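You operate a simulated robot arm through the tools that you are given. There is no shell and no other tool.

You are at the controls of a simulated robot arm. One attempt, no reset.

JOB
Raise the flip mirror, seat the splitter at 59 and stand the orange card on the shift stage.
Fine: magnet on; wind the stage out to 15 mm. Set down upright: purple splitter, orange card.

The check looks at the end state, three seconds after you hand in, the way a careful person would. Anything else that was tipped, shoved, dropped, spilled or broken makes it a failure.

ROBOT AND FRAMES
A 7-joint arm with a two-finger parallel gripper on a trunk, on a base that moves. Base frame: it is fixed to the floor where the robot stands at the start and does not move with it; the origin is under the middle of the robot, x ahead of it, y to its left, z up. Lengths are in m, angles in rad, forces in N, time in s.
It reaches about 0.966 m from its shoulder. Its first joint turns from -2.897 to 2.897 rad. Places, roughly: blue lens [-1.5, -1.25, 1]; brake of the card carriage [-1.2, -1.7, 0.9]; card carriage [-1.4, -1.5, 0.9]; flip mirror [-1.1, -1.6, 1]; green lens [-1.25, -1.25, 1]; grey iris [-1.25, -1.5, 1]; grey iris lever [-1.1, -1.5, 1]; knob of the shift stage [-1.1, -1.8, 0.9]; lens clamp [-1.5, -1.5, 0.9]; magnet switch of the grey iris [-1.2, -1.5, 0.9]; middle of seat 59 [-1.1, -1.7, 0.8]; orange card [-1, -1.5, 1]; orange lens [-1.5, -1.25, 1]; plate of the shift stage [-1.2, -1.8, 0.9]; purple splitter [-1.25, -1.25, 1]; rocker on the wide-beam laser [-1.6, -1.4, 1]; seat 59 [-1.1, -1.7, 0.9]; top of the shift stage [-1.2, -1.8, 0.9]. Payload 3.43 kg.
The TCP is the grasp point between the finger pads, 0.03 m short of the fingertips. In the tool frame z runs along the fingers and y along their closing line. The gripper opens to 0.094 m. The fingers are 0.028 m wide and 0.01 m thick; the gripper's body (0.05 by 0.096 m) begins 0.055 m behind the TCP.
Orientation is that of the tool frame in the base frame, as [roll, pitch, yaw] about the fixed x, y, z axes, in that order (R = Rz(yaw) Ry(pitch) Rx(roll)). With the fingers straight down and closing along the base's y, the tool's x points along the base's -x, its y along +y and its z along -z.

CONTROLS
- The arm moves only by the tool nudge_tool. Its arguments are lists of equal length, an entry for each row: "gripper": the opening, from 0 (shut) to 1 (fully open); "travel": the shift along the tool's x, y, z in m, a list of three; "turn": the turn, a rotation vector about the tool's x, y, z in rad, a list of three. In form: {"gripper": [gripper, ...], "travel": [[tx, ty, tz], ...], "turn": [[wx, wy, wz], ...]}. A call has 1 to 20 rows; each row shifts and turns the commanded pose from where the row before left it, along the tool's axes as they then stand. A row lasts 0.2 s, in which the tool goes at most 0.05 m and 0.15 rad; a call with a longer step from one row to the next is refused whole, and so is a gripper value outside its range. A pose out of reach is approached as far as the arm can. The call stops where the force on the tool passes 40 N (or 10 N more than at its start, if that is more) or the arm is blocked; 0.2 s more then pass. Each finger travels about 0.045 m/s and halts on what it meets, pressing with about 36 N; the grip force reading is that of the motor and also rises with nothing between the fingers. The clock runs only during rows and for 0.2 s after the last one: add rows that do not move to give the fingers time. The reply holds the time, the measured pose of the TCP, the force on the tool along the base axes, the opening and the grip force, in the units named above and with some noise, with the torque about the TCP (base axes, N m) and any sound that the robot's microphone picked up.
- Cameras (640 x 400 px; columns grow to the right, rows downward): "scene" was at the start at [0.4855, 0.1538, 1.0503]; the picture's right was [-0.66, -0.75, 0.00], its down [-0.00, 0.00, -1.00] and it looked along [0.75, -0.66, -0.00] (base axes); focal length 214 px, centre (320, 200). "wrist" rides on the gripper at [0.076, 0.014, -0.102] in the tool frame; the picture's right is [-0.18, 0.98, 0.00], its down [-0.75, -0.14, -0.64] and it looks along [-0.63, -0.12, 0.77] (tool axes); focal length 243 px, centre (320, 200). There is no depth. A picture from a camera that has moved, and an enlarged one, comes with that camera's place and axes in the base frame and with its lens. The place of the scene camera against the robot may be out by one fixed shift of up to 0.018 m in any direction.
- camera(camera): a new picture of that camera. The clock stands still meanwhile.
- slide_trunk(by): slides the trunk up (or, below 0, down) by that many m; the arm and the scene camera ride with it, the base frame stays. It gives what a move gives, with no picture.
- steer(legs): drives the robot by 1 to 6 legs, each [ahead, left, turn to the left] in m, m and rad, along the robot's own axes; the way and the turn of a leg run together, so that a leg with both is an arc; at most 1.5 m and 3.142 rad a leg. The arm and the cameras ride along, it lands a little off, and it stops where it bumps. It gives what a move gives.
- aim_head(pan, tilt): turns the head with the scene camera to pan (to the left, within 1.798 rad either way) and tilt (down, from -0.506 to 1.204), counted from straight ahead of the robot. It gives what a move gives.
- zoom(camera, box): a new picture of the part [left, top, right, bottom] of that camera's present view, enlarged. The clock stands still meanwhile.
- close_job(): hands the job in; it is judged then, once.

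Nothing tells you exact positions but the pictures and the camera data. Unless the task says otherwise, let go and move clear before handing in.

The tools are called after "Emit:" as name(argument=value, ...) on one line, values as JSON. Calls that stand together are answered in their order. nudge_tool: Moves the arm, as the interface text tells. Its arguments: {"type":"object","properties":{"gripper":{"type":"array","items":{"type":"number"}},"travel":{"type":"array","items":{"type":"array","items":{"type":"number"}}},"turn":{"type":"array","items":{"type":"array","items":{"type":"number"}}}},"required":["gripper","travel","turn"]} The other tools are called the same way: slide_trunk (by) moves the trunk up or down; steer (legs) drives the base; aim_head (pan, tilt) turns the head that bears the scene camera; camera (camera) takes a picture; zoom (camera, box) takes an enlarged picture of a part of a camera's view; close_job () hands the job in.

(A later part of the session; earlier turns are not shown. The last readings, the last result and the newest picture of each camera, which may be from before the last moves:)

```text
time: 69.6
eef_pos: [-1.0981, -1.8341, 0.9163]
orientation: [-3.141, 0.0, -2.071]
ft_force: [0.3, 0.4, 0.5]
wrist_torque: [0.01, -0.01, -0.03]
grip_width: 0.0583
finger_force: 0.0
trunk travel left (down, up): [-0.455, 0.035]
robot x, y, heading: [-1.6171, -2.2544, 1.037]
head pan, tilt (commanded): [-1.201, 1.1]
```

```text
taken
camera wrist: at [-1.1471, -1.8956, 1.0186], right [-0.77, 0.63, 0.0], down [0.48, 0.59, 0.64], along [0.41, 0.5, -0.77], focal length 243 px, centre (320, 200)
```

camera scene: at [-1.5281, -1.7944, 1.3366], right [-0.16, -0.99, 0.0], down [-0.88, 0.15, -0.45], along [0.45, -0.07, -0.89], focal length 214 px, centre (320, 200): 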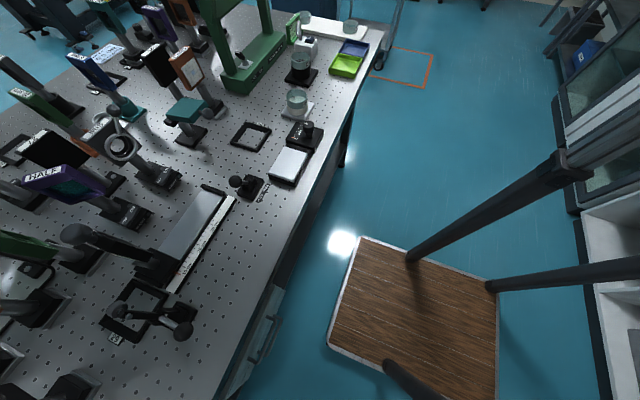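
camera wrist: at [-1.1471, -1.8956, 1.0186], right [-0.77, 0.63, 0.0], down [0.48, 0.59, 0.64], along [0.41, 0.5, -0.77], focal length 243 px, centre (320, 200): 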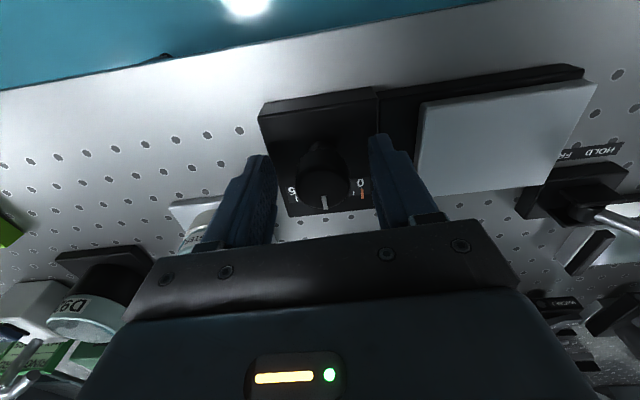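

The knob is centred between the fingers. I'll close and try a small clockwise turn (about +z tool), watching the torque and pointer.

Emit:
nudge_tool(gripper=[0, 0, 0, 0], travel=[[0, 0, 0], [0, 0, 0], [0, 0, 0], [0, 0, 0]], turn=[[0, 0, 0], [0, 0, 0], [0, 0, 0], [0, 0, 0]])

Emit:
nudge_tool(gripper=[0, 0, 0, 0], travel=[[0, 0, 0], [0, 0, 0], [0, 0, 0], [0, 0, 0]], turn=[[0, 0, 0.12], [0, 0, 0.12], [0, 0, 0.12], [0, 0, 0]])

Emit:
camera(camera="wrist")

Emit:
zoom(camera="wrist", box=[240, 90, 400, 230])

```text
time: 70.6
eef_pos: [-1.0999, -1.8352, 0.9163]
orientation: [-3.142, 0.0, -2.068]
ft_force: [-9.6, 3.7, -1.3]
wrist_torque: [-0.07, -0.22, 0.05]
grip_width: 0.0299
finger_force: 45.0
trunk travel left (down, up): [-0.455, 0.035]
robot x, y, heading: [-1.6172, -2.2526, 1.034]
head pan, tilt (commanded): [-1.201, 1.1]
```

```text
time: 71.6
eef_pos: [-1.1002, -1.8339, 0.9154]
orientation: [-3.141, -0.001, -2.431]
ft_force: [-19.4, 6.4, -10.1]
wrist_torque: [0.22, -0.49, 0.07]
grip_width: 0.0299
finger_force: 45.5
trunk travel left (down, up): [-0.455, 0.035]
robot x, y, heading: [-1.6169, -2.2542, 1.035]
head pan, tilt (commanded): [-1.201, 1.1]
```

```text
taken
camera wrist: at [-1.1662, -1.8735, 1.0188], right [-0.5, 0.87, 0.0], down [0.66, 0.38, 0.64], along [0.56, 0.32, -0.77], focal length 243 px, centre (320, 200)
```

wrist: 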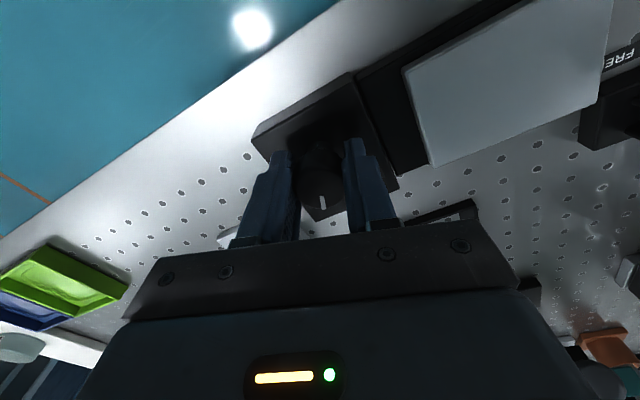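

```text
2.86 times, centred on (320, 160) of wrist
camera zoom: at [-1.1662, -1.8735, 1.0188], right [-0.5, 0.87, 0.0], down [0.66, 0.38, 0.64], along [0.56, 0.32, -0.77], focal length 693 px, centre (320, 314)
```

zoom: 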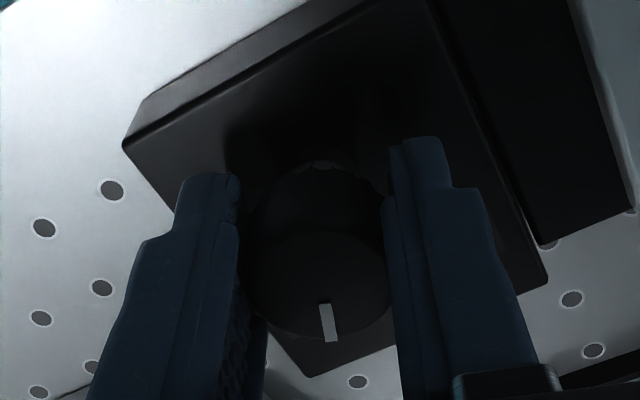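

The knob turned with the gripper. There's some side load, so I'll re-centre slightly, and use the head camera to read the pointer.

Emit:
nudge_tool(gripper=[0, 0], travel=[[0.0015, 0.0013, 0.0005], [0, 0, 0]], turn=[[0, 0, 0], [0, 0, 0]])

Emit:
aim_head(pan=-0.9, tilt=0.85)

Emit:
camera(camera="scene")

```text
time: 72.2
eef_pos: [-1.1007, -1.8336, 0.9159]
orientation: [-3.141, 0.003, -2.433]
ft_force: [2.8, 17.1, -1.5]
wrist_torque: [0.06, 0.98, 0.04]
grip_width: 0.0297
finger_force: 45.0
trunk travel left (down, up): [-0.455, 0.035]
robot x, y, heading: [-1.6169, -2.2531, 1.03]
head pan, tilt (commanded): [-1.201, 1.1]
```

```text
time: 73.0
eef_pos: [-1.0998, -1.8352, 0.9167]
orientation: [-3.141, 0.001, -2.433]
ft_force: [14.7, 22.2, 3.4]
wrist_torque: [0.67, -0.07, -0.02]
grip_width: 0.0297
finger_force: 44.4
trunk travel left (down, up): [-0.455, 0.035]
robot x, y, heading: [-1.6184, -2.2535, 1.039]
head pan, tilt (commanded): [-0.901, 0.85]
```

```text
taken
camera scene: at [-1.5125, -1.773, 1.3542], right [0.13, -0.99, 0.0], down [-0.75, -0.1, -0.66], along [0.65, 0.09, -0.75], focal length 214 px, centre (320, 200)
```

scene: 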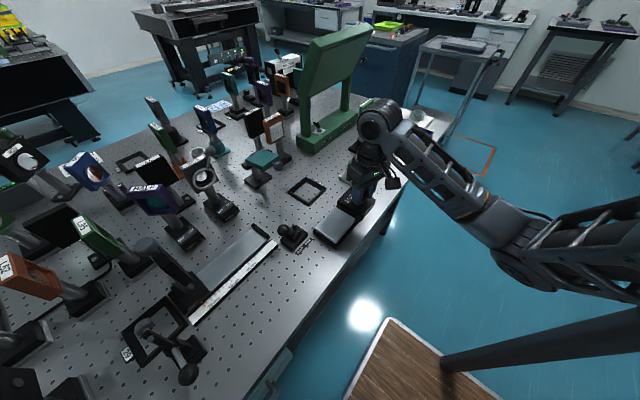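

Gripper hides the scale from the head camera. The knob moved freely in this direction (no stop), so I'll correct the centring and continue turning the same way, then release and check the pointer.

Emit:
nudge_tool(gripper=[0, 0], travel=[[-0.001, 0.0003, 0], [0, 0, 0]], turn=[[0, 0, 0], [0, 0, 0]])

Emit:
nudge_tool(gripper=[0, 0, 0, 0, 0, 0], travel=[[0, 0, 0], [0, 0, 0], [0, 0, 0], [0, 0, 0], [0, 0, 0], [0, 0, 0]], turn=[[0, 0, 0.13], [0, 0, 0.13], [0, 0, 0.13], [0, 0, 0.13], [0, 0, 0.13], [0, 0, 0]])

```text
time: 73.6
eef_pos: [-1.0998, -1.8339, 0.9165]
orientation: [3.142, -0.001, -2.433]
ft_force: [2.1, 3.6, 6.2]
wrist_torque: [0.79, -0.13, -0.01]
grip_width: 0.0298
finger_force: 45.2
trunk travel left (down, up): [-0.455, 0.035]
robot x, y, heading: [-1.6162, -2.2545, 1.034]
head pan, tilt (commanded): [-0.901, 0.85]
```

```text
time: 75.0
eef_pos: [-1.0997, -1.8329, 0.9166]
orientation: [-3.141, 0.001, -3.083]
ft_force: [-1.8, 6.9, 9.1]
wrist_torque: [-0.34, -1.32, 0.04]
grip_width: 0.0297
finger_force: 44.6
trunk travel left (down, up): [-0.455, 0.035]
robot x, y, heading: [-1.6143, -2.2554, 1.033]
head pan, tilt (commanded): [-0.901, 0.85]
```

Emit:
nudge_tool(gripper=[0, 0, 0, 0, 0, 0], travel=[[0, 0, 0], [0, 0, 0], [0, 0, 0], [0, 0, 0], [0, 0, 0], [0, 0, 0]], turn=[[0, 0, 0.13], [0, 0, 0.13], [0, 0, 0.13], [0, 0, 0.13], [0, 0, 0.13], [0, 0, 0]])

Emit:
camera(camera="scene")

Emit:
zoom(camera="scene", box=[280, 150, 440, 260])

Emit:
camera(camera="wrist")

```text
time: 76.4
eef_pos: [-1.0999, -1.8302, 0.9169]
orientation: [3.139, 0.001, 2.552]
ft_force: [7.4, 30.0, 10.1]
wrist_torque: [-0.54, -0.27, 0.05]
grip_width: 0.0298
finger_force: 45.1
trunk travel left (down, up): [-0.455, 0.035]
robot x, y, heading: [-1.6168, -2.2575, 1.034]
head pan, tilt (commanded): [-0.901, 0.85]
```

```text
taken
camera scene: at [-1.5129, -1.7727, 1.3541], right [0.13, -0.99, 0.0], down [-0.74, -0.1, -0.66], along [0.65, 0.09, -0.75], focal length 214 px, centre (320, 200)
```

scene: 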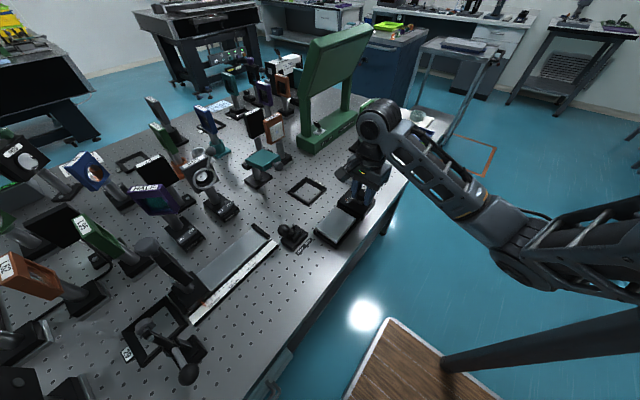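

```text
3.64 times, centred on (360, 205) of scene
camera zoom: at [-1.5129, -1.7727, 1.3541], right [0.13, -0.99, 0.0], down [-0.74, -0.1, -0.66], along [0.65, 0.09, -0.75], focal length 780 px, centre (174, 182)
```

zoom: 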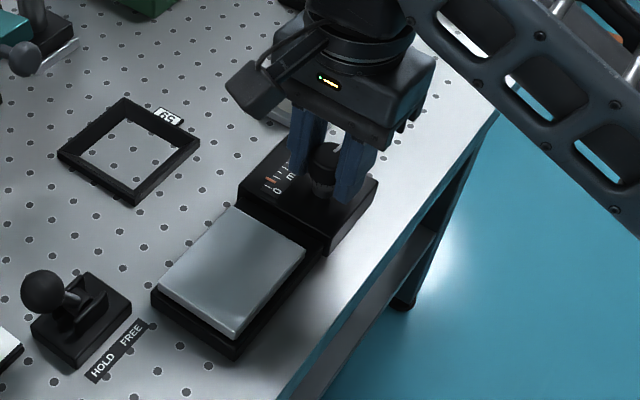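

```text
taken
camera wrist: at [-1.155, -1.7783, 1.0187], right [0.7, 0.71, 0.0], down [0.55, -0.54, 0.64], along [0.46, -0.45, -0.77], focal length 243 px, centre (320, 200)
```

wrist: 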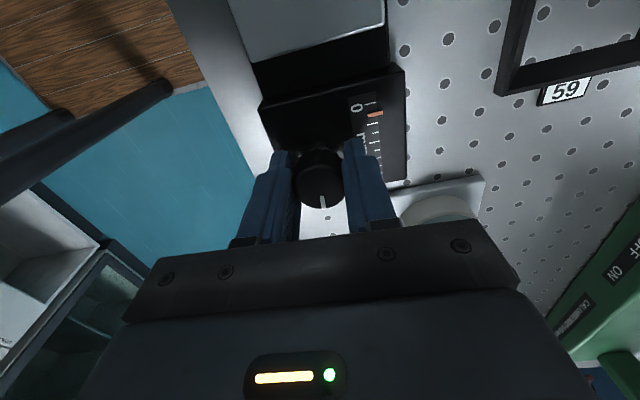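

The pointer is moving toward 15. I'll zoom on the scale to calibrate how much per turn.

Emit:
zoom(camera="wrist", box=[330, 80, 420, 200])

```text
3.33 times, centred on (375, 140) of wrist
camera zoom: at [-1.155, -1.7783, 1.0187], right [0.7, 0.71, 0.0], down [0.55, -0.54, 0.64], along [0.46, -0.45, -0.77], focal length 809 px, centre (137, 400)
```

zoom: 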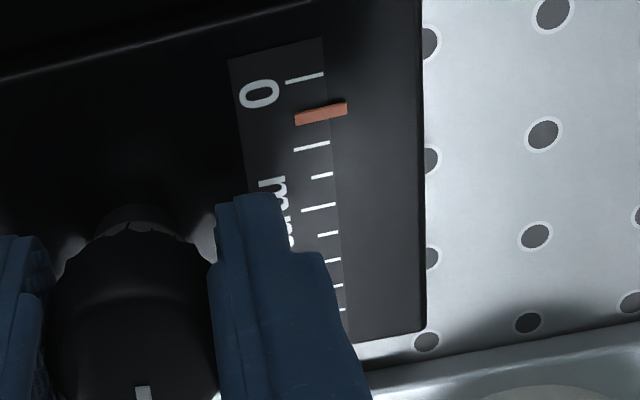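

Pointer has advanced about one tick (~1.9 mm) for 1.66 rad, so roughly 7 mm per turn. I'll open, re-centre by ~2 mm, rotate back about 4.5 rad, then regrip and continue.

Emit:
nudge_tool(gripper=[0.56, 0.56, 0.56, 0.56, 0.56, 0.56, 0.56, 0.56, 0.56, 0.56, 0.56, 0.56, 0.56, 0.56, 0.56, 0.56, 0.56, 0.56], travel=[[0, 0, 0], [0, 0, 0], [0.0011, 0.0017, 0], [0, 0, 0], [0, 0, 0], [0, 0, 0], [0, 0, 0], [0, 0, 0], [0, 0, 0], [0, 0, 0], [0, 0, 0], [0, 0, 0], [0, 0, 0], [0, 0, 0], [0, 0, 0], [0, 0, 0], [0, 0, 0], [0, 0, 0]], turn=[[0, 0, 0], [0, 0, 0], [0, 0, 0], [0, 0, -0.15], [0, 0, -0.15], [0, 0, -0.15], [0, 0, -0.15], [0, 0, -0.15], [0, 0, -0.15], [0, 0, -0.15], [0, 0, -0.15], [0, 0, -0.15], [0, 0, -0.15], [0, 0, -0.15], [0, 0, -0.15], [0, 0, -0.15], [0, 0, -0.15], [0, 0, 0]])

Emit:
camera(camera="wrist")

```text
time: 80.2
eef_pos: [-1.0997, -1.831, 0.9157]
orientation: [3.14, 0.001, -1.628]
ft_force: [0.0, -0.5, -0.9]
wrist_torque: [0.0, -0.02, 0.02]
grip_width: 0.0527
finger_force: 0.1
trunk travel left (down, up): [-0.455, 0.035]
robot x, y, heading: [-1.6157, -2.2547, 1.034]
head pan, tilt (commanded): [-0.901, 0.85]
```

```text
taken
camera wrist: at [-1.1178, -1.9069, 1.0184], right [-0.97, 0.24, 0.0], down [0.19, 0.74, 0.64], along [0.16, 0.62, -0.77], focal length 243 px, centre (320, 200)
```

wrist: 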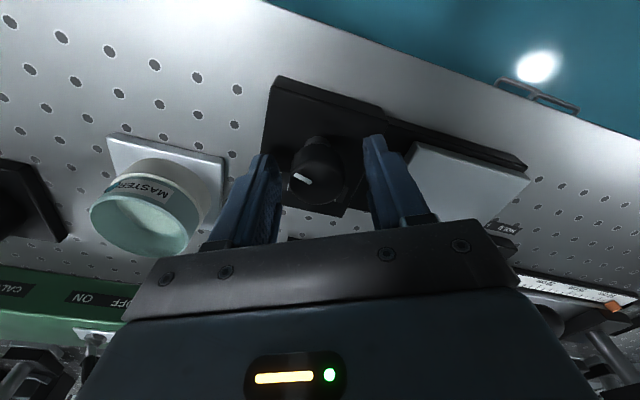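

Emit:
nudge_tool(gripper=[0.56, 0.56, 0.56, 0.56, 0.56, 0.56, 0.56, 0.56, 0.56, 0.56, 0.56, 0.56, 0.56, 0.56, 0.56, 0.56, 0.56], travel=[[0, 0, 0], [0, 0, 0], [0, 0, 0], [0, 0, 0], [0, 0, 0], [0, 0, 0], [0, 0, 0], [0, 0, 0], [0, 0, 0], [0, 0, 0], [0, 0, 0], [0, 0, 0], [0, 0, 0], [0, 0, 0], [0, 0, 0], [0, 0, 0], [0, 0, 0]], turn=[[0, 0, -0.15], [0, 0, -0.15], [0, 0, -0.15], [0, 0, -0.15], [0, 0, -0.15], [0, 0, -0.15], [0, 0, -0.15], [0, 0, -0.15], [0, 0, -0.15], [0, 0, -0.15], [0, 0, -0.15], [0, 0, -0.15], [0, 0, -0.15], [0, 0, -0.15], [0, 0, -0.15], [0, 0, -0.15], [0, 0, 0]])

Emit:
camera(camera="wrist")

Emit:
zoom(camera="wrist", box=[220, 60, 420, 220])

```text
time: 83.8
eef_pos: [-1.0986, -1.8322, 0.9154]
orientation: [3.14, -0.001, 0.767]
ft_force: [0.6, -0.1, 0.7]
wrist_torque: [-0.02, 0.0, 0.01]
grip_width: 0.0526
finger_force: 0.1
trunk travel left (down, up): [-0.455, 0.035]
robot x, y, heading: [-1.6178, -2.2537, 1.032]
head pan, tilt (commanded): [-0.901, 0.85]
```

```text
taken
camera wrist: at [-1.0343, -1.7893, 1.0185], right [0.55, -0.83, 0.0], down [-0.64, -0.42, 0.64], along [-0.54, -0.35, -0.77], focal length 243 px, centre (320, 200)
```

wrist: 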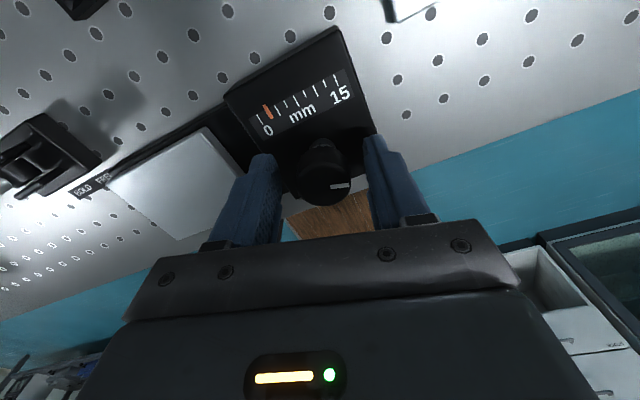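

```text
2.50 times, centred on (320, 140) of wrist
camera zoom: at [-1.0343, -1.7893, 1.0185], right [0.55, -0.83, 0.0], down [-0.64, -0.42, 0.64], along [-0.54, -0.35, -0.77], focal length 606 px, centre (320, 350)
```

zoom: 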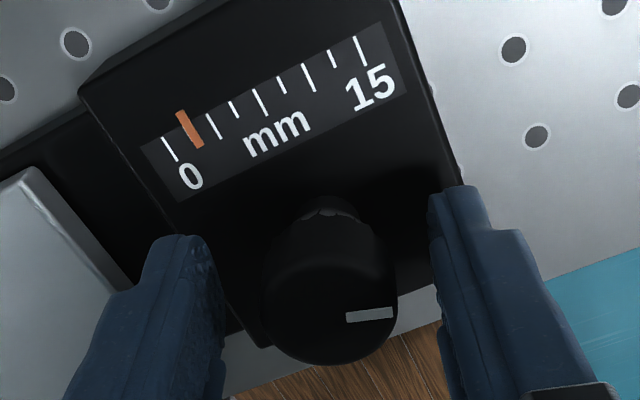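

The scale is clearly readable: eight intervals from 0 to 15, pointer at about 1.8 mm. Grip again and turn clockwise by about 4.5 rad.

Emit:
nudge_tool(gripper=[0, 0, 0, 0], travel=[[0, 0, 0], [0, 0, 0], [0, 0, 0], [0, 0, 0]], turn=[[0, 0, 0], [0, 0, 0], [0, 0, 0], [0, 0, 0]])

Emit:
nudge_tool(gripper=[0, 0, 0, 0, 0, 0], travel=[[0, 0, 0], [0, 0, 0], [0, 0, 0], [0, 0, 0], [0, 0, 0], [0, 0, 0]], turn=[[0, 0, 0.14], [0, 0, 0.14], [0, 0, 0.14], [0, 0, 0.14], [0, 0, 0.14], [0, 0, 0]])

```text
time: 84.8
eef_pos: [-1.098, -1.8324, 0.9148]
orientation: [3.14, 0.0, 0.766]
ft_force: [9.9, -11.9, -1.9]
wrist_torque: [0.04, 0.21, 0.02]
grip_width: 0.0297
finger_force: 45.0
trunk travel left (down, up): [-0.455, 0.035]
robot x, y, heading: [-1.6164, -2.2499, 1.037]
head pan, tilt (commanded): [-0.901, 0.85]
```

```text
time: 86.2
eef_pos: [-1.0986, -1.8334, 0.9154]
orientation: [-3.141, -0.003, 0.061]
ft_force: [20.5, -21.0, 2.5]
wrist_torque: [0.37, -0.22, -0.01]
grip_width: 0.0298
finger_force: 45.6
trunk travel left (down, up): [-0.455, 0.035]
robot x, y, heading: [-1.615, -2.2547, 1.039]
head pan, tilt (commanded): [-0.901, 0.85]
```

Emit:
nudge_tool(gripper=[0, 0, 0, 0, 0, 0, 0, 0], travel=[[0.0009, 0.001, 0], [0, 0, 0], [0, 0, 0], [0, 0, 0], [0, 0, 0], [0, 0, 0], [0, 0, 0], [0, 0, 0]], turn=[[0, 0, 0], [0, 0, 0.14], [0, 0, 0.14], [0, 0, 0.14], [0, 0, 0.14], [0, 0, 0.14], [0, 0, 0.14], [0, 0, 0]])

Emit:
nudge_tool(gripper=[0, 0, 0, 0, 0, 0, 0, 0], travel=[[0, 0, 0], [0, 0, 0], [0, 0, 0], [0, 0, 0], [0, 0, 0], [0, 0, 0], [0, 0, 0], [0, 0, 0]], turn=[[0, 0, 0.14], [0, 0, 0.14], [0, 0, 0.14], [0, 0, 0.14], [0, 0, 0.14], [0, 0, 0.14], [0, 0, 0.14], [0, 0, 0]])

```text
time: 88.0
eef_pos: [-1.0992, -1.8331, 0.9149]
orientation: [3.141, -0.001, -0.776]
ft_force: [19.8, -17.9, -1.7]
wrist_torque: [-0.54, 0.32, -0.02]
grip_width: 0.0298
finger_force: 45.0
trunk travel left (down, up): [-0.455, 0.035]
robot x, y, heading: [-1.6181, -2.2542, 1.033]
head pan, tilt (commanded): [-0.901, 0.85]
```

```text
time: 89.8
eef_pos: [-1.0989, -1.8339, 0.9162]
orientation: [3.141, 0.0, -1.756]
ft_force: [9.7, -20.2, -4.3]
wrist_torque: [-0.25, 0.35, -0.02]
grip_width: 0.0298
finger_force: 44.8
trunk travel left (down, up): [-0.455, 0.035]
robot x, y, heading: [-1.617, -2.2551, 1.036]
head pan, tilt (commanded): [-0.901, 0.85]
```

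Emit:
nudge_tool(gripper=[0, 0, 0, 0, 0, 0, 0, 0], travel=[[0.0009, -0.0006, 0], [0, 0, 0], [0, 0, 0], [0, 0, 0], [0, 0, 0], [0, 0, 0], [0, 0, 0], [0, 0, 0]], turn=[[0, 0, 0], [0, 0, 0.14], [0, 0, 0.14], [0, 0, 0.14], [0, 0, 0.14], [0, 0, 0.14], [0, 0, 0.14], [0, 0, 0]])

Emit:
nudge_tool(gripper=[0, 0, 0, 0, 0, 0, 0, 0], travel=[[0, 0, 0], [0, 0, 0], [0, 0, 0], [0, 0, 0], [0, 0, 0], [0, 0, 0], [0, 0, 0], [0, 0, 0]], turn=[[0, 0, 0.14], [0, 0, 0.14], [0, 0, 0.14], [0, 0, 0.14], [0, 0, 0.14], [0, 0, 0.14], [0, 0, 0.14], [0, 0, 0]])

Emit:
zoom(camera="wrist", box=[300, 60, 440, 220])

```text
time: 91.6
eef_pos: [-1.0984, -1.8323, 0.9166]
orientation: [3.138, 0.003, -2.595]
ft_force: [2.4, 0.4, 1.4]
wrist_torque: [-0.19, -0.57, -0.01]
grip_width: 0.0298
finger_force: 45.0
trunk travel left (down, up): [-0.455, 0.035]
robot x, y, heading: [-1.6182, -2.2543, 1.034]
head pan, tilt (commanded): [-0.901, 0.85]
```

```text
time: 93.4
eef_pos: [-1.0989, -1.8322, 0.9145]
orientation: [3.139, 0.0, 2.708]
ft_force: [12.3, 19.0, 9.9]
wrist_torque: [-0.52, -0.07, 0.0]
grip_width: 0.03
finger_force: 45.3
trunk travel left (down, up): [-0.455, 0.035]
robot x, y, heading: [-1.619, -2.2561, 1.039]
head pan, tilt (commanded): [-0.901, 0.85]
```

```text
2.50 times, centred on (370, 140) of wrist
camera zoom: at [-1.1614, -1.7886, 1.0185], right [0.58, 0.81, 0.0], down [0.62, -0.45, 0.64], along [0.52, -0.37, -0.77], focal length 606 px, centre (195, 350)
```

zoom: 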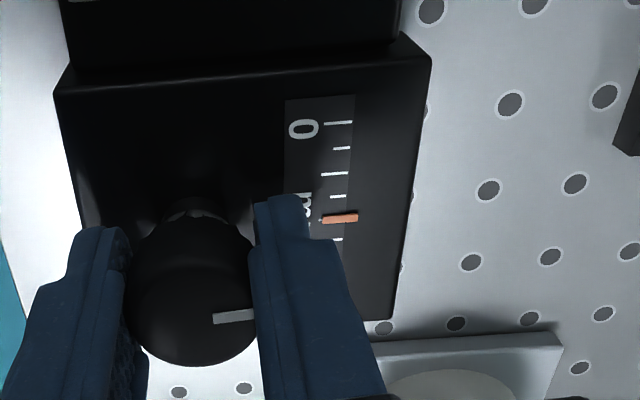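

Pointer now at the middle tick (7.5 mm) after about one full turn, and the knob's line points at the scale again — so 15 mm is two full turns. I'll open, rotate back, regrip.

Emit:
nudge_tool(gripper=[0.56, 0.56, 0.56, 0.56, 0.56, 0.56, 0.56, 0.56, 0.56, 0.56, 0.56, 0.56, 0.56, 0.56, 0.56, 0.56, 0.56, 0.56], travel=[[0, 0, 0], [0, 0, 0], [0, 0, 0], [0, 0, 0], [0, 0, 0], [0, 0, 0], [0, 0, 0], [0, 0, 0], [0, 0, 0], [0, 0, 0], [0, 0, 0], [0, 0, 0], [0, 0, 0], [0, 0, 0], [0, 0, 0], [0, 0, 0], [0, 0, 0], [0, 0, 0]], turn=[[0, 0, 0], [0, 0, 0], [0, 0, 0], [0, 0, -0.15], [0, 0, -0.15], [0, 0, -0.15], [0, 0, -0.15], [0, 0, -0.15], [0, 0, -0.15], [0, 0, -0.15], [0, 0, -0.15], [0, 0, -0.15], [0, 0, -0.15], [0, 0, -0.15], [0, 0, -0.15], [0, 0, -0.15], [0, 0, -0.15], [0, 0, -0.15]])

Emit:
nudge_tool(gripper=[0.56, 0.56, 0.56, 0.56, 0.56, 0.56, 0.56, 0.56, 0.56, 0.56, 0.56, 0.56, 0.56, 0.56, 0.56, 0.56], travel=[[0, 0, 0], [0, 0, 0], [0, 0, 0], [0, 0, 0], [0, 0, 0], [0, 0, 0], [0, 0, 0], [0, 0, 0], [0, 0, 0], [0, 0, 0], [0, 0, 0], [0, 0, 0], [0, 0, 0], [0, 0, 0], [0, 0, 0], [0, 0, 0]], turn=[[0, 0, -0.15], [0, 0, -0.15], [0, 0, -0.15], [0, 0, -0.15], [0, 0, -0.15], [0, 0, -0.15], [0, 0, -0.15], [0, 0, -0.15], [0, 0, -0.15], [0, 0, -0.15], [0, 0, -0.15], [0, 0, -0.15], [0, 0, -0.15], [0, 0, -0.15], [0, 0, 0], [0, 0, 0]])

Emit:
zoom(camera="wrist", box=[220, 60, 420, 220])

```text
time: 97.2
eef_pos: [-1.0987, -1.8316, 0.9166]
orientation: [-3.141, 0.0, -1.321]
ft_force: [-0.2, -0.1, 0.0]
wrist_torque: [0.01, 0.02, -0.02]
grip_width: 0.0529
finger_force: 0.1
trunk travel left (down, up): [-0.455, 0.035]
robot x, y, heading: [-1.616, -2.2542, 1.033]
head pan, tilt (commanded): [-0.901, 0.85]
```

```text
time: 100.6
eef_pos: [-1.0969, -1.8339, 0.9158]
orientation: [-3.141, 0.0, 0.774]
ft_force: [0.1, 0.2, -0.8]
wrist_torque: [0.0, 0.0, -0.01]
grip_width: 0.0525
finger_force: 0.0
trunk travel left (down, up): [-0.455, 0.035]
robot x, y, heading: [-1.6148, -2.2557, 1.039]
head pan, tilt (commanded): [-0.901, 0.85]
```

```text
2.50 times, centred on (320, 140) of wrist
camera zoom: at [-1.0332, -1.7909, 1.0185], right [0.56, -0.83, 0.0], down [-0.64, -0.43, 0.64], along [-0.53, -0.36, -0.77], focal length 606 px, centre (320, 350)
```

zoom: 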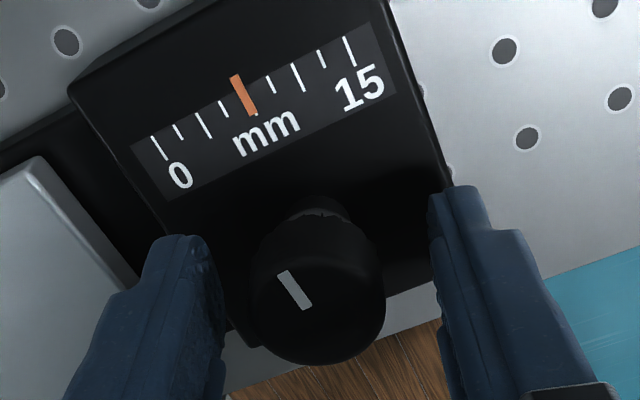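

Pointer at ~7.1 mm, 1.19 mm/rad. Grip and turn another ~4.4 rad.

Emit:
nudge_tool(gripper=[0, 0, 0, 0], travel=[[0, 0, 0], [0, 0, 0], [0, 0, 0], [0, 0, 0]], turn=[[0, 0, 0], [0, 0, 0], [0, 0, 0], [0, 0, 0]])

Emit:
nudge_tool(gripper=[0, 0, 0, 0, 0, 0, 0], travel=[[0, 0, 0], [0, 0, 0], [0, 0, 0], [0, 0, 0], [0, 0, 0], [0, 0, 0], [0, 0, 0]], turn=[[0, 0, 0.14], [0, 0, 0.14], [0, 0, 0.14], [0, 0, 0.14], [0, 0, 0.14], [0, 0, 0.14], [0, 0, 0]])

```text
time: 101.6
eef_pos: [-1.0989, -1.8324, 0.9151]
orientation: [3.141, -0.002, 0.775]
ft_force: [-4.5, 4.9, -0.6]
wrist_torque: [-0.08, -0.31, 0.0]
grip_width: 0.0299
finger_force: 45.0
trunk travel left (down, up): [-0.455, 0.035]
robot x, y, heading: [-1.6156, -2.2551, 1.033]
head pan, tilt (commanded): [-0.901, 0.85]
```

```text
time: 103.2
eef_pos: [-1.0993, -1.8323, 0.9161]
orientation: [3.142, 0.001, -0.065]
ft_force: [-9.3, 14.6, -0.4]
wrist_torque: [-0.41, -0.98, -0.02]
grip_width: 0.03
finger_force: 45.4
trunk travel left (down, up): [-0.455, 0.035]
robot x, y, heading: [-1.6168, -2.2574, 1.037]
head pan, tilt (commanded): [-0.901, 0.85]
```

Emit:
nudge_tool(gripper=[0, 0, 0, 0, 0, 0, 0, 0, 0, 0, 0, 0], travel=[[-0.0004, -0.0005, 0], [0, 0, 0], [0, 0, 0], [0, 0, 0], [0, 0, 0], [0, 0, 0], [0, 0, 0], [0, 0, 0], [0, 0, 0], [0, 0, 0], [0, 0, 0], [0, 0, 0]], turn=[[0, 0, 0], [0, 0, 0.14], [0, 0, 0.14], [0, 0, 0.14], [0, 0, 0.14], [0, 0, 0.14], [0, 0, 0.14], [0, 0, 0.14], [0, 0, 0.14], [0, 0, 0.14], [0, 0, 0.14], [0, 0, 0]])

Emit:
nudge_tool(gripper=[0, 0, 0, 0, 0, 0, 0, 0, 0, 0, 0, 0, 0, 0, 0, 0], travel=[[0, 0, 0], [0, 0, 0], [0, 0, 0], [0, 0, 0], [0, 0, 0], [0, 0, 0], [0, 0, 0], [0, 0, 0], [0, 0, 0], [0, 0, 0], [0, 0, 0], [0, 0, 0], [0, 0, 0], [0, 0, 0], [0, 0, 0], [0, 0, 0]], turn=[[0, 0, 0.14], [0, 0, 0.14], [0, 0, 0.14], [0, 0, 0.14], [0, 0, 0.14], [0, 0, 0.14], [0, 0, 0.14], [0, 0, 0.14], [0, 0, 0.14], [0, 0, 0.14], [0, 0, 0.14], [0, 0, 0.14], [0, 0, 0.14], [0, 0, 0.14], [0, 0, 0.14], [0, 0, 0]])

Emit:
camera(camera="wrist")

Emit:
zoom(camera="wrist", box=[300, 60, 440, 220])

```text
time: 105.8
eef_pos: [-1.0988, -1.833, 0.9148]
orientation: [-3.139, -0.001, -1.468]
ft_force: [4.7, 5.8, 7.3]
wrist_torque: [-1.16, 0.4, 0.06]
grip_width: 0.0301
finger_force: 44.7
trunk travel left (down, up): [-0.455, 0.035]
robot x, y, heading: [-1.6156, -2.2548, 1.033]
head pan, tilt (commanded): [-0.901, 0.85]
```

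```text
time: 109.2
eef_pos: [-1.0983, -1.8331, 0.9172]
orientation: [-3.141, -0.001, 2.717]
ft_force: [7.2, 1.4, -2.9]
wrist_torque: [0.34, -0.2, 0.0]
grip_width: 0.0301
finger_force: 45.0
trunk travel left (down, up): [-0.455, 0.035]
robot x, y, heading: [-1.6186, -2.2553, 1.035]
head pan, tilt (commanded): [-0.901, 0.85]
```

```text
taken
camera wrist: at [-1.1613, -1.789, 1.0183], right [0.57, 0.82, 0.0], down [0.63, -0.44, 0.64], along [0.53, -0.37, -0.77], focal length 243 px, centre (320, 200)
```

wrist: 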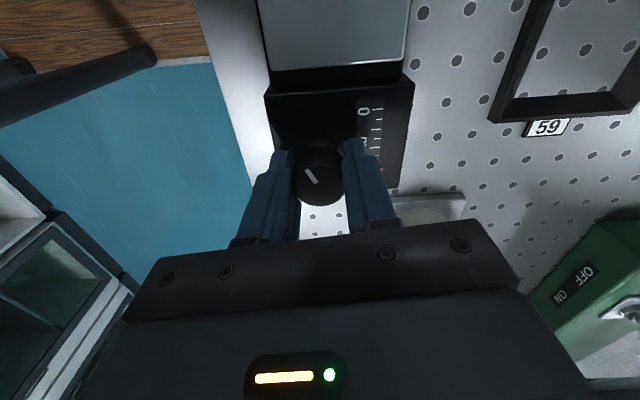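

```text
2.50 times, centred on (370, 140) of wrist
camera zoom: at [-1.1613, -1.789, 1.0183], right [0.57, 0.82, 0.0], down [0.63, -0.44, 0.64], along [0.53, -0.37, -0.77], focal length 606 px, centre (195, 350)
```

zoom: 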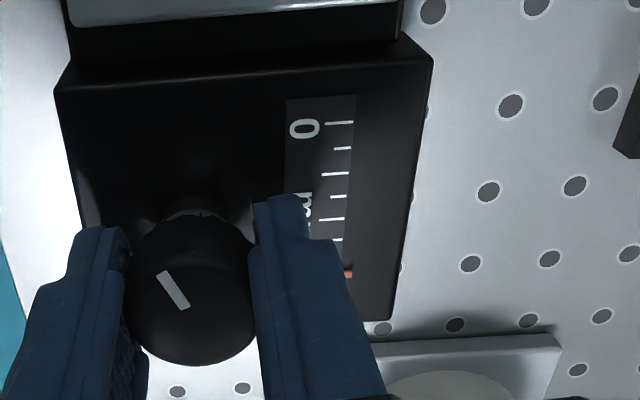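

Pointer is near 12.4 mm; about 2.2 rad more needed. I'll open, rotate back fully to the orientation from which the scale is readable, and check.

Emit:
nudge_tool(gripper=[0.52, 0.52, 0.52, 0.52, 0.52, 0.52, 0.52, 0.52, 0.52, 0.52, 0.52, 0.52, 0.52, 0.52, 0.52, 0.52, 0.52, 0.52], travel=[[0, 0, 0], [0, 0, 0], [0, 0, 0], [0, 0, 0], [0, 0, 0], [0, 0, 0], [0, 0, 0], [0, 0, 0], [0, 0, 0], [0, 0, 0], [0, 0, 0], [0, 0, 0], [0, 0, 0], [0, 0, 0], [0, 0, 0], [0, 0, 0], [0, 0, 0], [0, 0, 0]], turn=[[0, 0, 0], [0, 0, 0], [0, 0, 0], [0, 0, -0.15], [0, 0, -0.15], [0, 0, -0.15], [0, 0, -0.15], [0, 0, -0.15], [0, 0, -0.15], [0, 0, -0.15], [0, 0, -0.15], [0, 0, -0.15], [0, 0, -0.15], [0, 0, -0.15], [0, 0, -0.15], [0, 0, -0.15], [0, 0, -0.15], [0, 0, -0.15]])

Emit:
nudge_tool(gripper=[0.52, 0.52, 0.52, 0.52, 0.52, 0.52, 0.52, 0.52, 0.52, 0.52, 0.52, 0.52, 0.52, 0.52, 0.52, 0.52], travel=[[0, 0, 0], [0, 0, 0], [0, 0, 0], [0, 0, 0], [0, 0, 0], [0, 0, 0], [0, 0, 0], [0, 0, 0], [0, 0, 0], [0, 0, 0], [0, 0, 0], [0, 0, 0], [0, 0, 0], [0, 0, 0], [0, 0, 0], [0, 0, 0]], turn=[[0, 0, -0.15], [0, 0, -0.15], [0, 0, -0.15], [0, 0, -0.15], [0, 0, -0.15], [0, 0, -0.15], [0, 0, -0.15], [0, 0, -0.15], [0, 0, -0.15], [0, 0, -0.15], [0, 0, -0.15], [0, 0, -0.15], [0, 0, -0.15], [0, 0, -0.15], [0, 0, 0], [0, 0, 0]])

Emit:
camera(camera="wrist")

Emit:
zoom(camera="wrist", box=[240, 60, 380, 160])

```text
time: 113.0
eef_pos: [-1.1, -1.8324, 0.9152]
orientation: [-3.14, -0.001, -1.313]
ft_force: [0.1, 0.6, 1.6]
wrist_torque: [0.01, -0.02, 0.0]
grip_width: 0.0489
finger_force: 0.1
trunk travel left (down, up): [-0.455, 0.035]
robot x, y, heading: [-1.6166, -2.2566, 1.039]
head pan, tilt (commanded): [-0.901, 0.85]
```

```text
time: 116.4
eef_pos: [-1.0989, -1.8321, 0.9155]
orientation: [3.141, 0.0, 0.784]
ft_force: [0.3, -0.2, -0.1]
wrist_torque: [-0.03, -0.01, 0.0]
grip_width: 0.0488
finger_force: 0.1
trunk travel left (down, up): [-0.455, 0.035]
robot x, y, heading: [-1.6151, -2.2559, 1.036]
head pan, tilt (commanded): [-0.901, 0.85]
```

```text
taken
camera wrist: at [-1.0339, -1.7897, 1.0189], right [0.56, -0.83, 0.0], down [-0.63, -0.43, 0.64], along [-0.53, -0.36, -0.77], focal length 243 px, centre (320, 200)
```

wrist: 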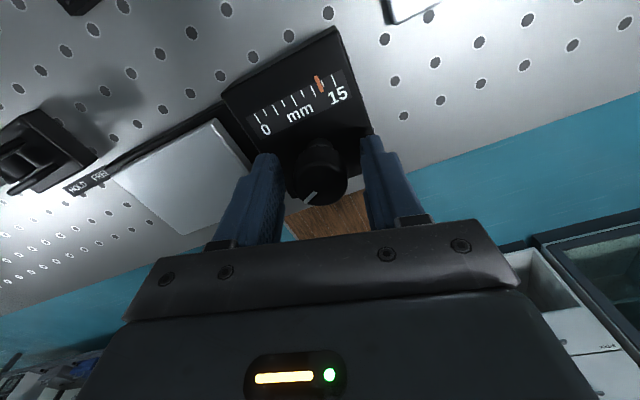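

```text
4.00 times, centred on (310, 110) of wrist
camera zoom: at [-1.0339, -1.7897, 1.0189], right [0.56, -0.83, 0.0], down [-0.63, -0.43, 0.64], along [-0.53, -0.36, -0.77], focal length 970 px, centre (360, 560)
```

zoom: 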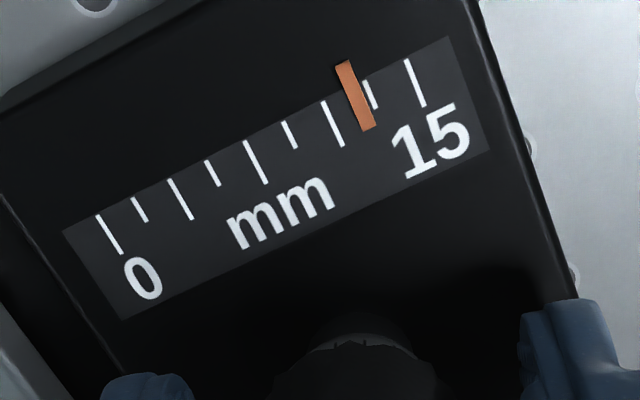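

Pointer at about 12.5 mm. Grip and turn ~1.95 rad, then check again.

Emit:
nudge_tool(gripper=[0, 0, 0, 0], travel=[[0, 0, 0], [0, 0, 0], [0, 0, 0], [0, 0, 0]], turn=[[0, 0, 0], [0, 0, 0], [0, 0, 0], [0, 0, 0]])

Emit:
nudge_tool(gripper=[0, 0, 0, 0, 0, 0, 0, 0, 0, 0, 0, 0, 0, 0, 0, 0], travel=[[0, 0, 0], [0, 0, 0], [0, 0, 0], [0, 0, 0], [0, 0, 0], [0, 0, 0], [0, 0, 0], [0, 0, 0], [0, 0, 0], [0, 0, 0], [0, 0, 0], [0, 0, 0], [0, 0, 0], [0, 0, 0], [0, 0, 0], [0, 0, 0]], turn=[[0, 0, 0.13], [0, 0, 0.13], [0, 0, 0.13], [0, 0, 0.13], [0, 0, 0.13], [0, 0, 0.13], [0, 0, 0.13], [0, 0, 0.13], [0, 0, 0.13], [0, 0, 0.13], [0, 0, 0.13], [0, 0, 0.13], [0, 0, 0.13], [0, 0, 0.13], [0, 0, 0.13], [0, 0, 0]])

Emit:
camera(camera="wrist")

Emit:
zoom(camera="scene", box=[300, 120, 420, 220])

```text
time: 117.4
eef_pos: [-1.0985, -1.833, 0.9163]
orientation: [-3.141, 0.0, 0.783]
ft_force: [-0.6, -0.7, 0.7]
wrist_torque: [0.26, 0.28, 0.0]
grip_width: 0.0297
finger_force: 45.2
trunk travel left (down, up): [-0.455, 0.035]
robot x, y, heading: [-1.6138, -2.2544, 1.031]
head pan, tilt (commanded): [-0.901, 0.85]
```

```text
time: 120.8
eef_pos: [-1.0981, -1.8329, 0.9169]
orientation: [-3.14, 0.0, -1.169]
ft_force: [8.6, 6.7, -4.8]
wrist_torque: [0.1, 0.45, 0.01]
grip_width: 0.0297
finger_force: 45.7
trunk travel left (down, up): [-0.455, 0.035]
robot x, y, heading: [-1.6166, -2.255, 1.032]
head pan, tilt (commanded): [-0.901, 0.85]
```

```text
taken
camera wrist: at [-1.0814, -1.9092, 1.0189], right [-0.98, -0.21, 0.0], down [-0.17, 0.75, 0.64], along [-0.14, 0.63, -0.77], focal length 243 px, centre (320, 200)
```

wrist: 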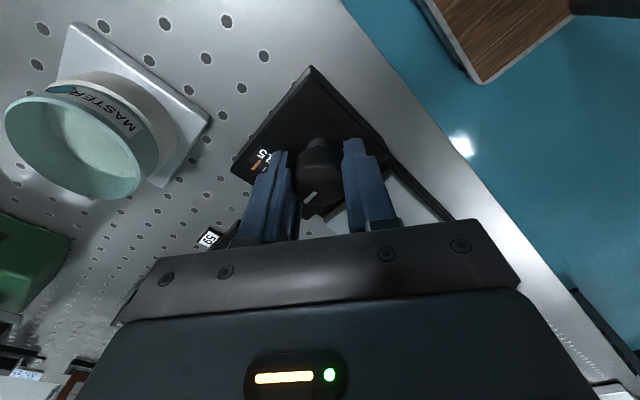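

```text
4.00 times, centred on (360, 170) of scene
camera zoom: at [-1.5125, -1.7733, 1.3542], right [0.13, -0.99, 0.0], down [-0.74, -0.1, -0.66], along [0.65, 0.09, -0.75], focal length 858 px, centre (160, 320)
```

zoom: 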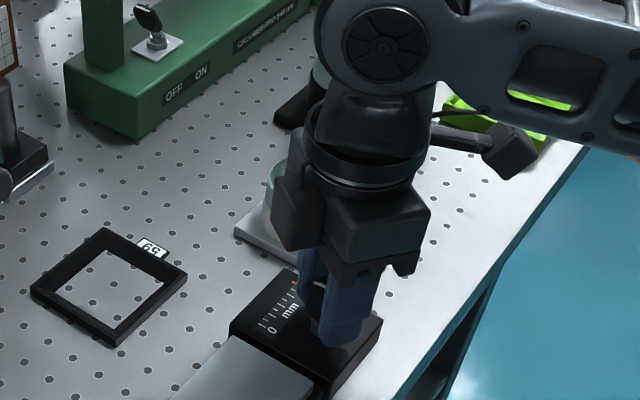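

Emit:
zoom(camera="wrist", box=[220, 120, 310, 190])

```text
5.71 times, centred on (265, 155) of wrist
camera zoom: at [-1.0814, -1.9092, 1.0189], right [-0.98, -0.21, 0.0], down [-0.17, 0.75, 0.64], along [-0.14, 0.63, -0.77], focal length 1386 px, centre (634, 457)
```

zoom: 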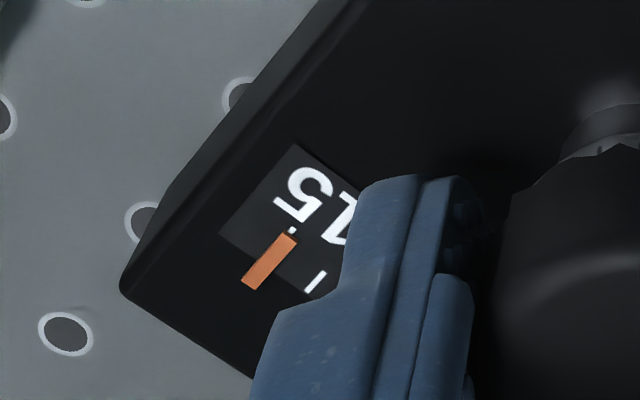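

Pointer is essentially at the 15 tick. I'll release, raise, and check precisely.

Emit:
nudge_tool(gripper=[0.52, 0.52, 0.52, 0.52, 0.52, 0.52], travel=[[0, 0, 0], [0, 0, 0], [0, 0, -0.03], [0, 0, -0.04], [0, 0, -0.04], [0, 0, 0]], turn=[[0, 0, 0], [0, 0, 0], [0, 0, 0], [0, 0, 0], [0, 0, 0], [0, 0, 0]])

Emit:
nudge_tool(gripper=[0.52, 0.52, 0.52, 0.52, 0.52, 0.52, 0.52, 0.52, 0.52, 0.52, 0.52, 0.52, 0.52], travel=[[0, 0, 0], [0, 0, 0], [0, 0, 0], [0, 0, 0], [0, 0, 0], [0, 0, 0], [0, 0, 0], [0, 0, 0], [0, 0, 0], [0, 0, 0], [0, 0, 0], [0, 0, 0], [0, 0, 0]], turn=[[0, 0, -0.15], [0, 0, -0.15], [0, 0, -0.15], [0, 0, -0.15], [0, 0, -0.15], [0, 0, -0.15], [0, 0, -0.15], [0, 0, -0.15], [0, 0, -0.15], [0, 0, -0.15], [0, 0, -0.15], [0, 0, -0.15], [0, 0, 0]])

Emit:
camera(camera="wrist")

Emit:
zoom(camera="wrist", box=[270, 30, 370, 100])

```text
time: 122.2
eef_pos: [-1.0984, -1.8351, 1.0282]
orientation: [3.139, 0.0, -1.169]
ft_force: [-0.4, 0.2, 0.0]
wrist_torque: [0.0, -0.04, -0.05]
grip_width: 0.049
finger_force: 0.1
trunk travel left (down, up): [-0.455, 0.035]
robot x, y, heading: [-1.6149, -2.2536, 1.033]
head pan, tilt (commanded): [-0.901, 0.85]
```

```text
time: 125.0
eef_pos: [-1.0982, -1.8332, 1.0268]
orientation: [3.141, 0.0, 0.633]
ft_force: [0.1, -0.5, 0.7]
wrist_torque: [-0.01, 0.01, -0.02]
grip_width: 0.0489
finger_force: 0.0
trunk travel left (down, up): [-0.455, 0.035]
robot x, y, heading: [-1.6142, -2.2548, 1.032]
head pan, tilt (commanded): [-0.901, 0.85]
```

```text
taken
camera wrist: at [-1.0286, -1.7995, 1.1288], right [0.43, -0.9, 0.0], down [-0.69, -0.33, 0.64], along [-0.58, -0.28, -0.77], focal length 243 px, centre (320, 200)
```

wrist: 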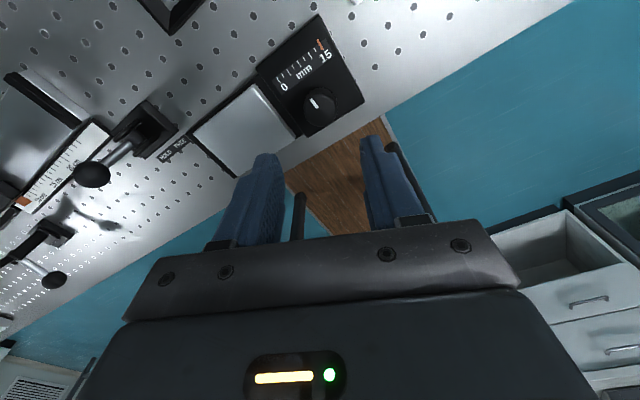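

```text
5.71 times, centred on (320, 65) of wrist
camera zoom: at [-1.0286, -1.7995, 1.1288], right [0.43, -0.9, 0.0], down [-0.69, -0.33, 0.64], along [-0.58, -0.28, -0.77], focal length 1386 px, centre (320, 971)
```

zoom: 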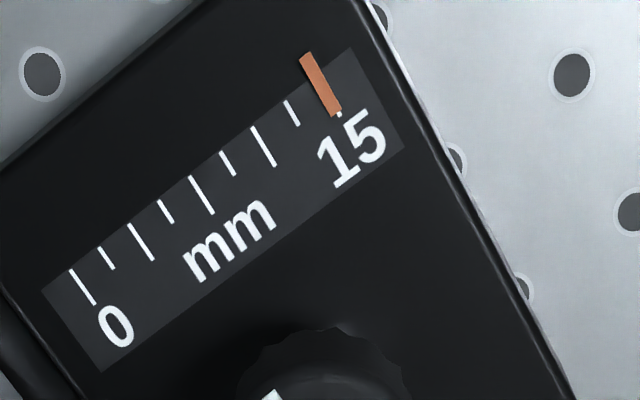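

The stage pointer sits on 15 mm. Next the flip mirror: I'll rotate the tool back to its normal heading, raise it, and look closely at the mirror.

Emit:
nudge_tool(gripper=[0.6, 0.6, 0.6, 0.6, 0.6, 0.6, 0.6, 0.6, 0.6, 0.6, 0.6, 0.6, 0.6, 0.6, 0.6, 0.6, 0.6, 0.6, 0.6], travel=[[0, 0, -0.02], [0, 0, -0.02], [0, 0, -0.02], [0, 0, -0.02], [0, 0, -0.02], [0, 0, -0.02], [0, 0, -0.02], [0, 0, -0.02], [0, 0, -0.02], [0, 0, -0.02], [0, 0, -0.02], [0, 0, -0.02], [0, 0, -0.02], [0, 0, -0.01], [0, 0, 0], [0, 0, 0], [0, 0, 0], [0, 0, 0], [0, 0, 0]], turn=[[0, 0, 0.15], [0, 0, 0.15], [0, 0, 0.15], [0, 0, 0.15], [0, 0, 0.15], [0, 0, 0.15], [0, 0, 0.15], [0, 0, 0.15], [0, 0, 0.15], [0, 0, 0.15], [0, 0, 0.15], [0, 0, 0.15], [0, 0, 0.15], [0, 0, 0.15], [0, 0, 0.15], [0, 0, 0.15], [0, 0, 0.15], [0, 0, 0.15], [0, 0, 0]])

Emit:
aim_head(pan=-0.5, tilt=0.7)

Emit:
camera(camera="scene")

Emit:
camera(camera="wrist")

```text
time: 129.0
eef_pos: [-1.0986, -1.8332, 1.2951]
orientation: [-3.141, 0.0, -2.068]
ft_force: [-0.2, -0.4, -1.0]
wrist_torque: [-0.03, -0.04, 0.0]
grip_width: 0.0561
finger_force: 0.0
trunk travel left (down, up): [-0.455, 0.035]
robot x, y, heading: [-1.6203, -2.2556, 1.034]
head pan, tilt (commanded): [-0.901, 0.85]
```

```text
time: 129.9
eef_pos: [-1.0993, -1.833, 1.2961]
orientation: [3.141, 0.0, -2.067]
ft_force: [0.1, -0.1, -0.3]
wrist_torque: [-0.05, 0.03, 0.01]
grip_width: 0.0562
finger_force: 0.0
trunk travel left (down, up): [-0.455, 0.035]
robot x, y, heading: [-1.6146, -2.2558, 1.034]
head pan, tilt (commanded): [-0.499, 0.7]
```

```text
taken
camera scene: at [-1.5173, -1.7407, 1.3666], right [0.51, -0.86, 0.0], down [-0.55, -0.33, -0.76], along [0.66, 0.39, -0.64], focal length 214 px, centre (320, 200)
```

scene: 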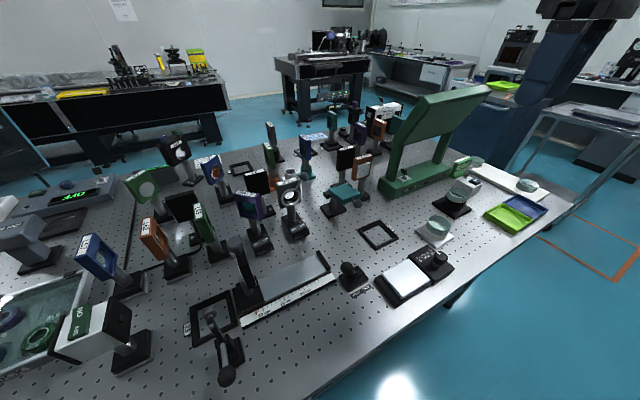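

```text
taken
camera wrist: at [-1.147, -1.8935, 1.3983], right [-0.78, 0.63, 0.0], down [0.48, 0.6, 0.64], along [0.4, 0.5, -0.77], focal length 243 px, centre (320, 200)
```

wrist: 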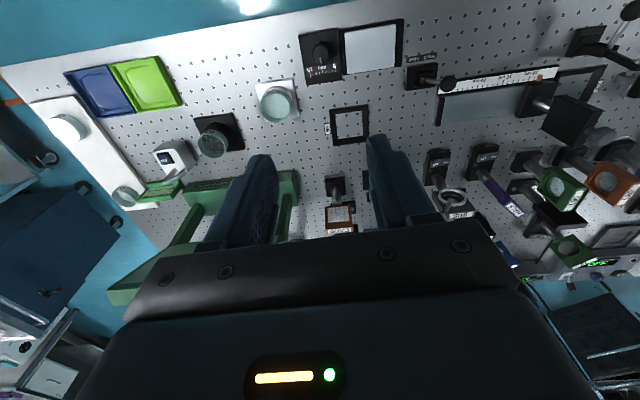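

Emit:
zoom(camera="scene", box=[300, 130, 420, 230])

Emit:
zoom(camera="scene", box=[220, 160, 340, 260])

Emit:
zoom(camera="scene", box=[340, 200, 470, 310])

```text
4.00 times, centred on (360, 180) of scene
camera zoom: at [-1.5173, -1.7407, 1.3666], right [0.51, -0.86, 0.0], down [-0.55, -0.33, -0.76], along [0.66, 0.39, -0.64], focal length 858 px, centre (160, 280)
```

zoom: 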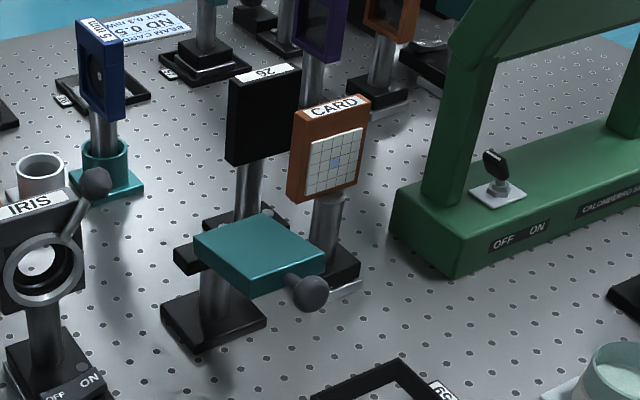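

```text
4.00 times, centred on (280, 210) of scene
camera zoom: at [-1.5173, -1.7407, 1.3666], right [0.51, -0.86, 0.0], down [-0.55, -0.33, -0.76], along [0.66, 0.39, -0.64], focal length 858 px, centre (480, 160)
```

zoom: 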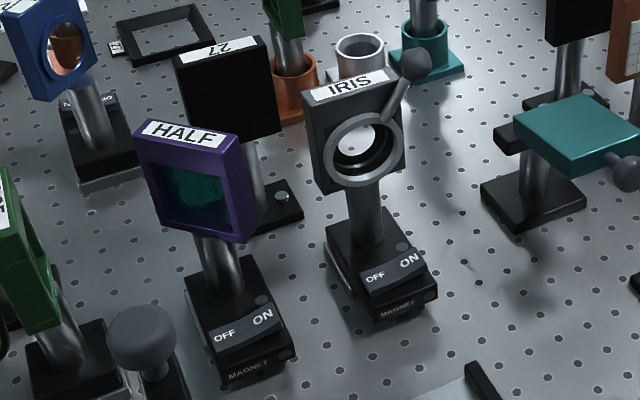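

```text
3.64 times, centred on (405, 255) of scene
camera zoom: at [-1.5173, -1.7407, 1.3666], right [0.51, -0.86, 0.0], down [-0.55, -0.33, -0.76], along [0.66, 0.39, -0.64], focal length 780 px, centre (11, 0)
```

zoom: 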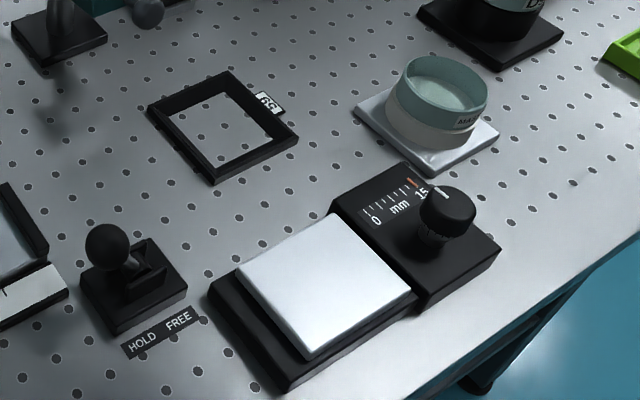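

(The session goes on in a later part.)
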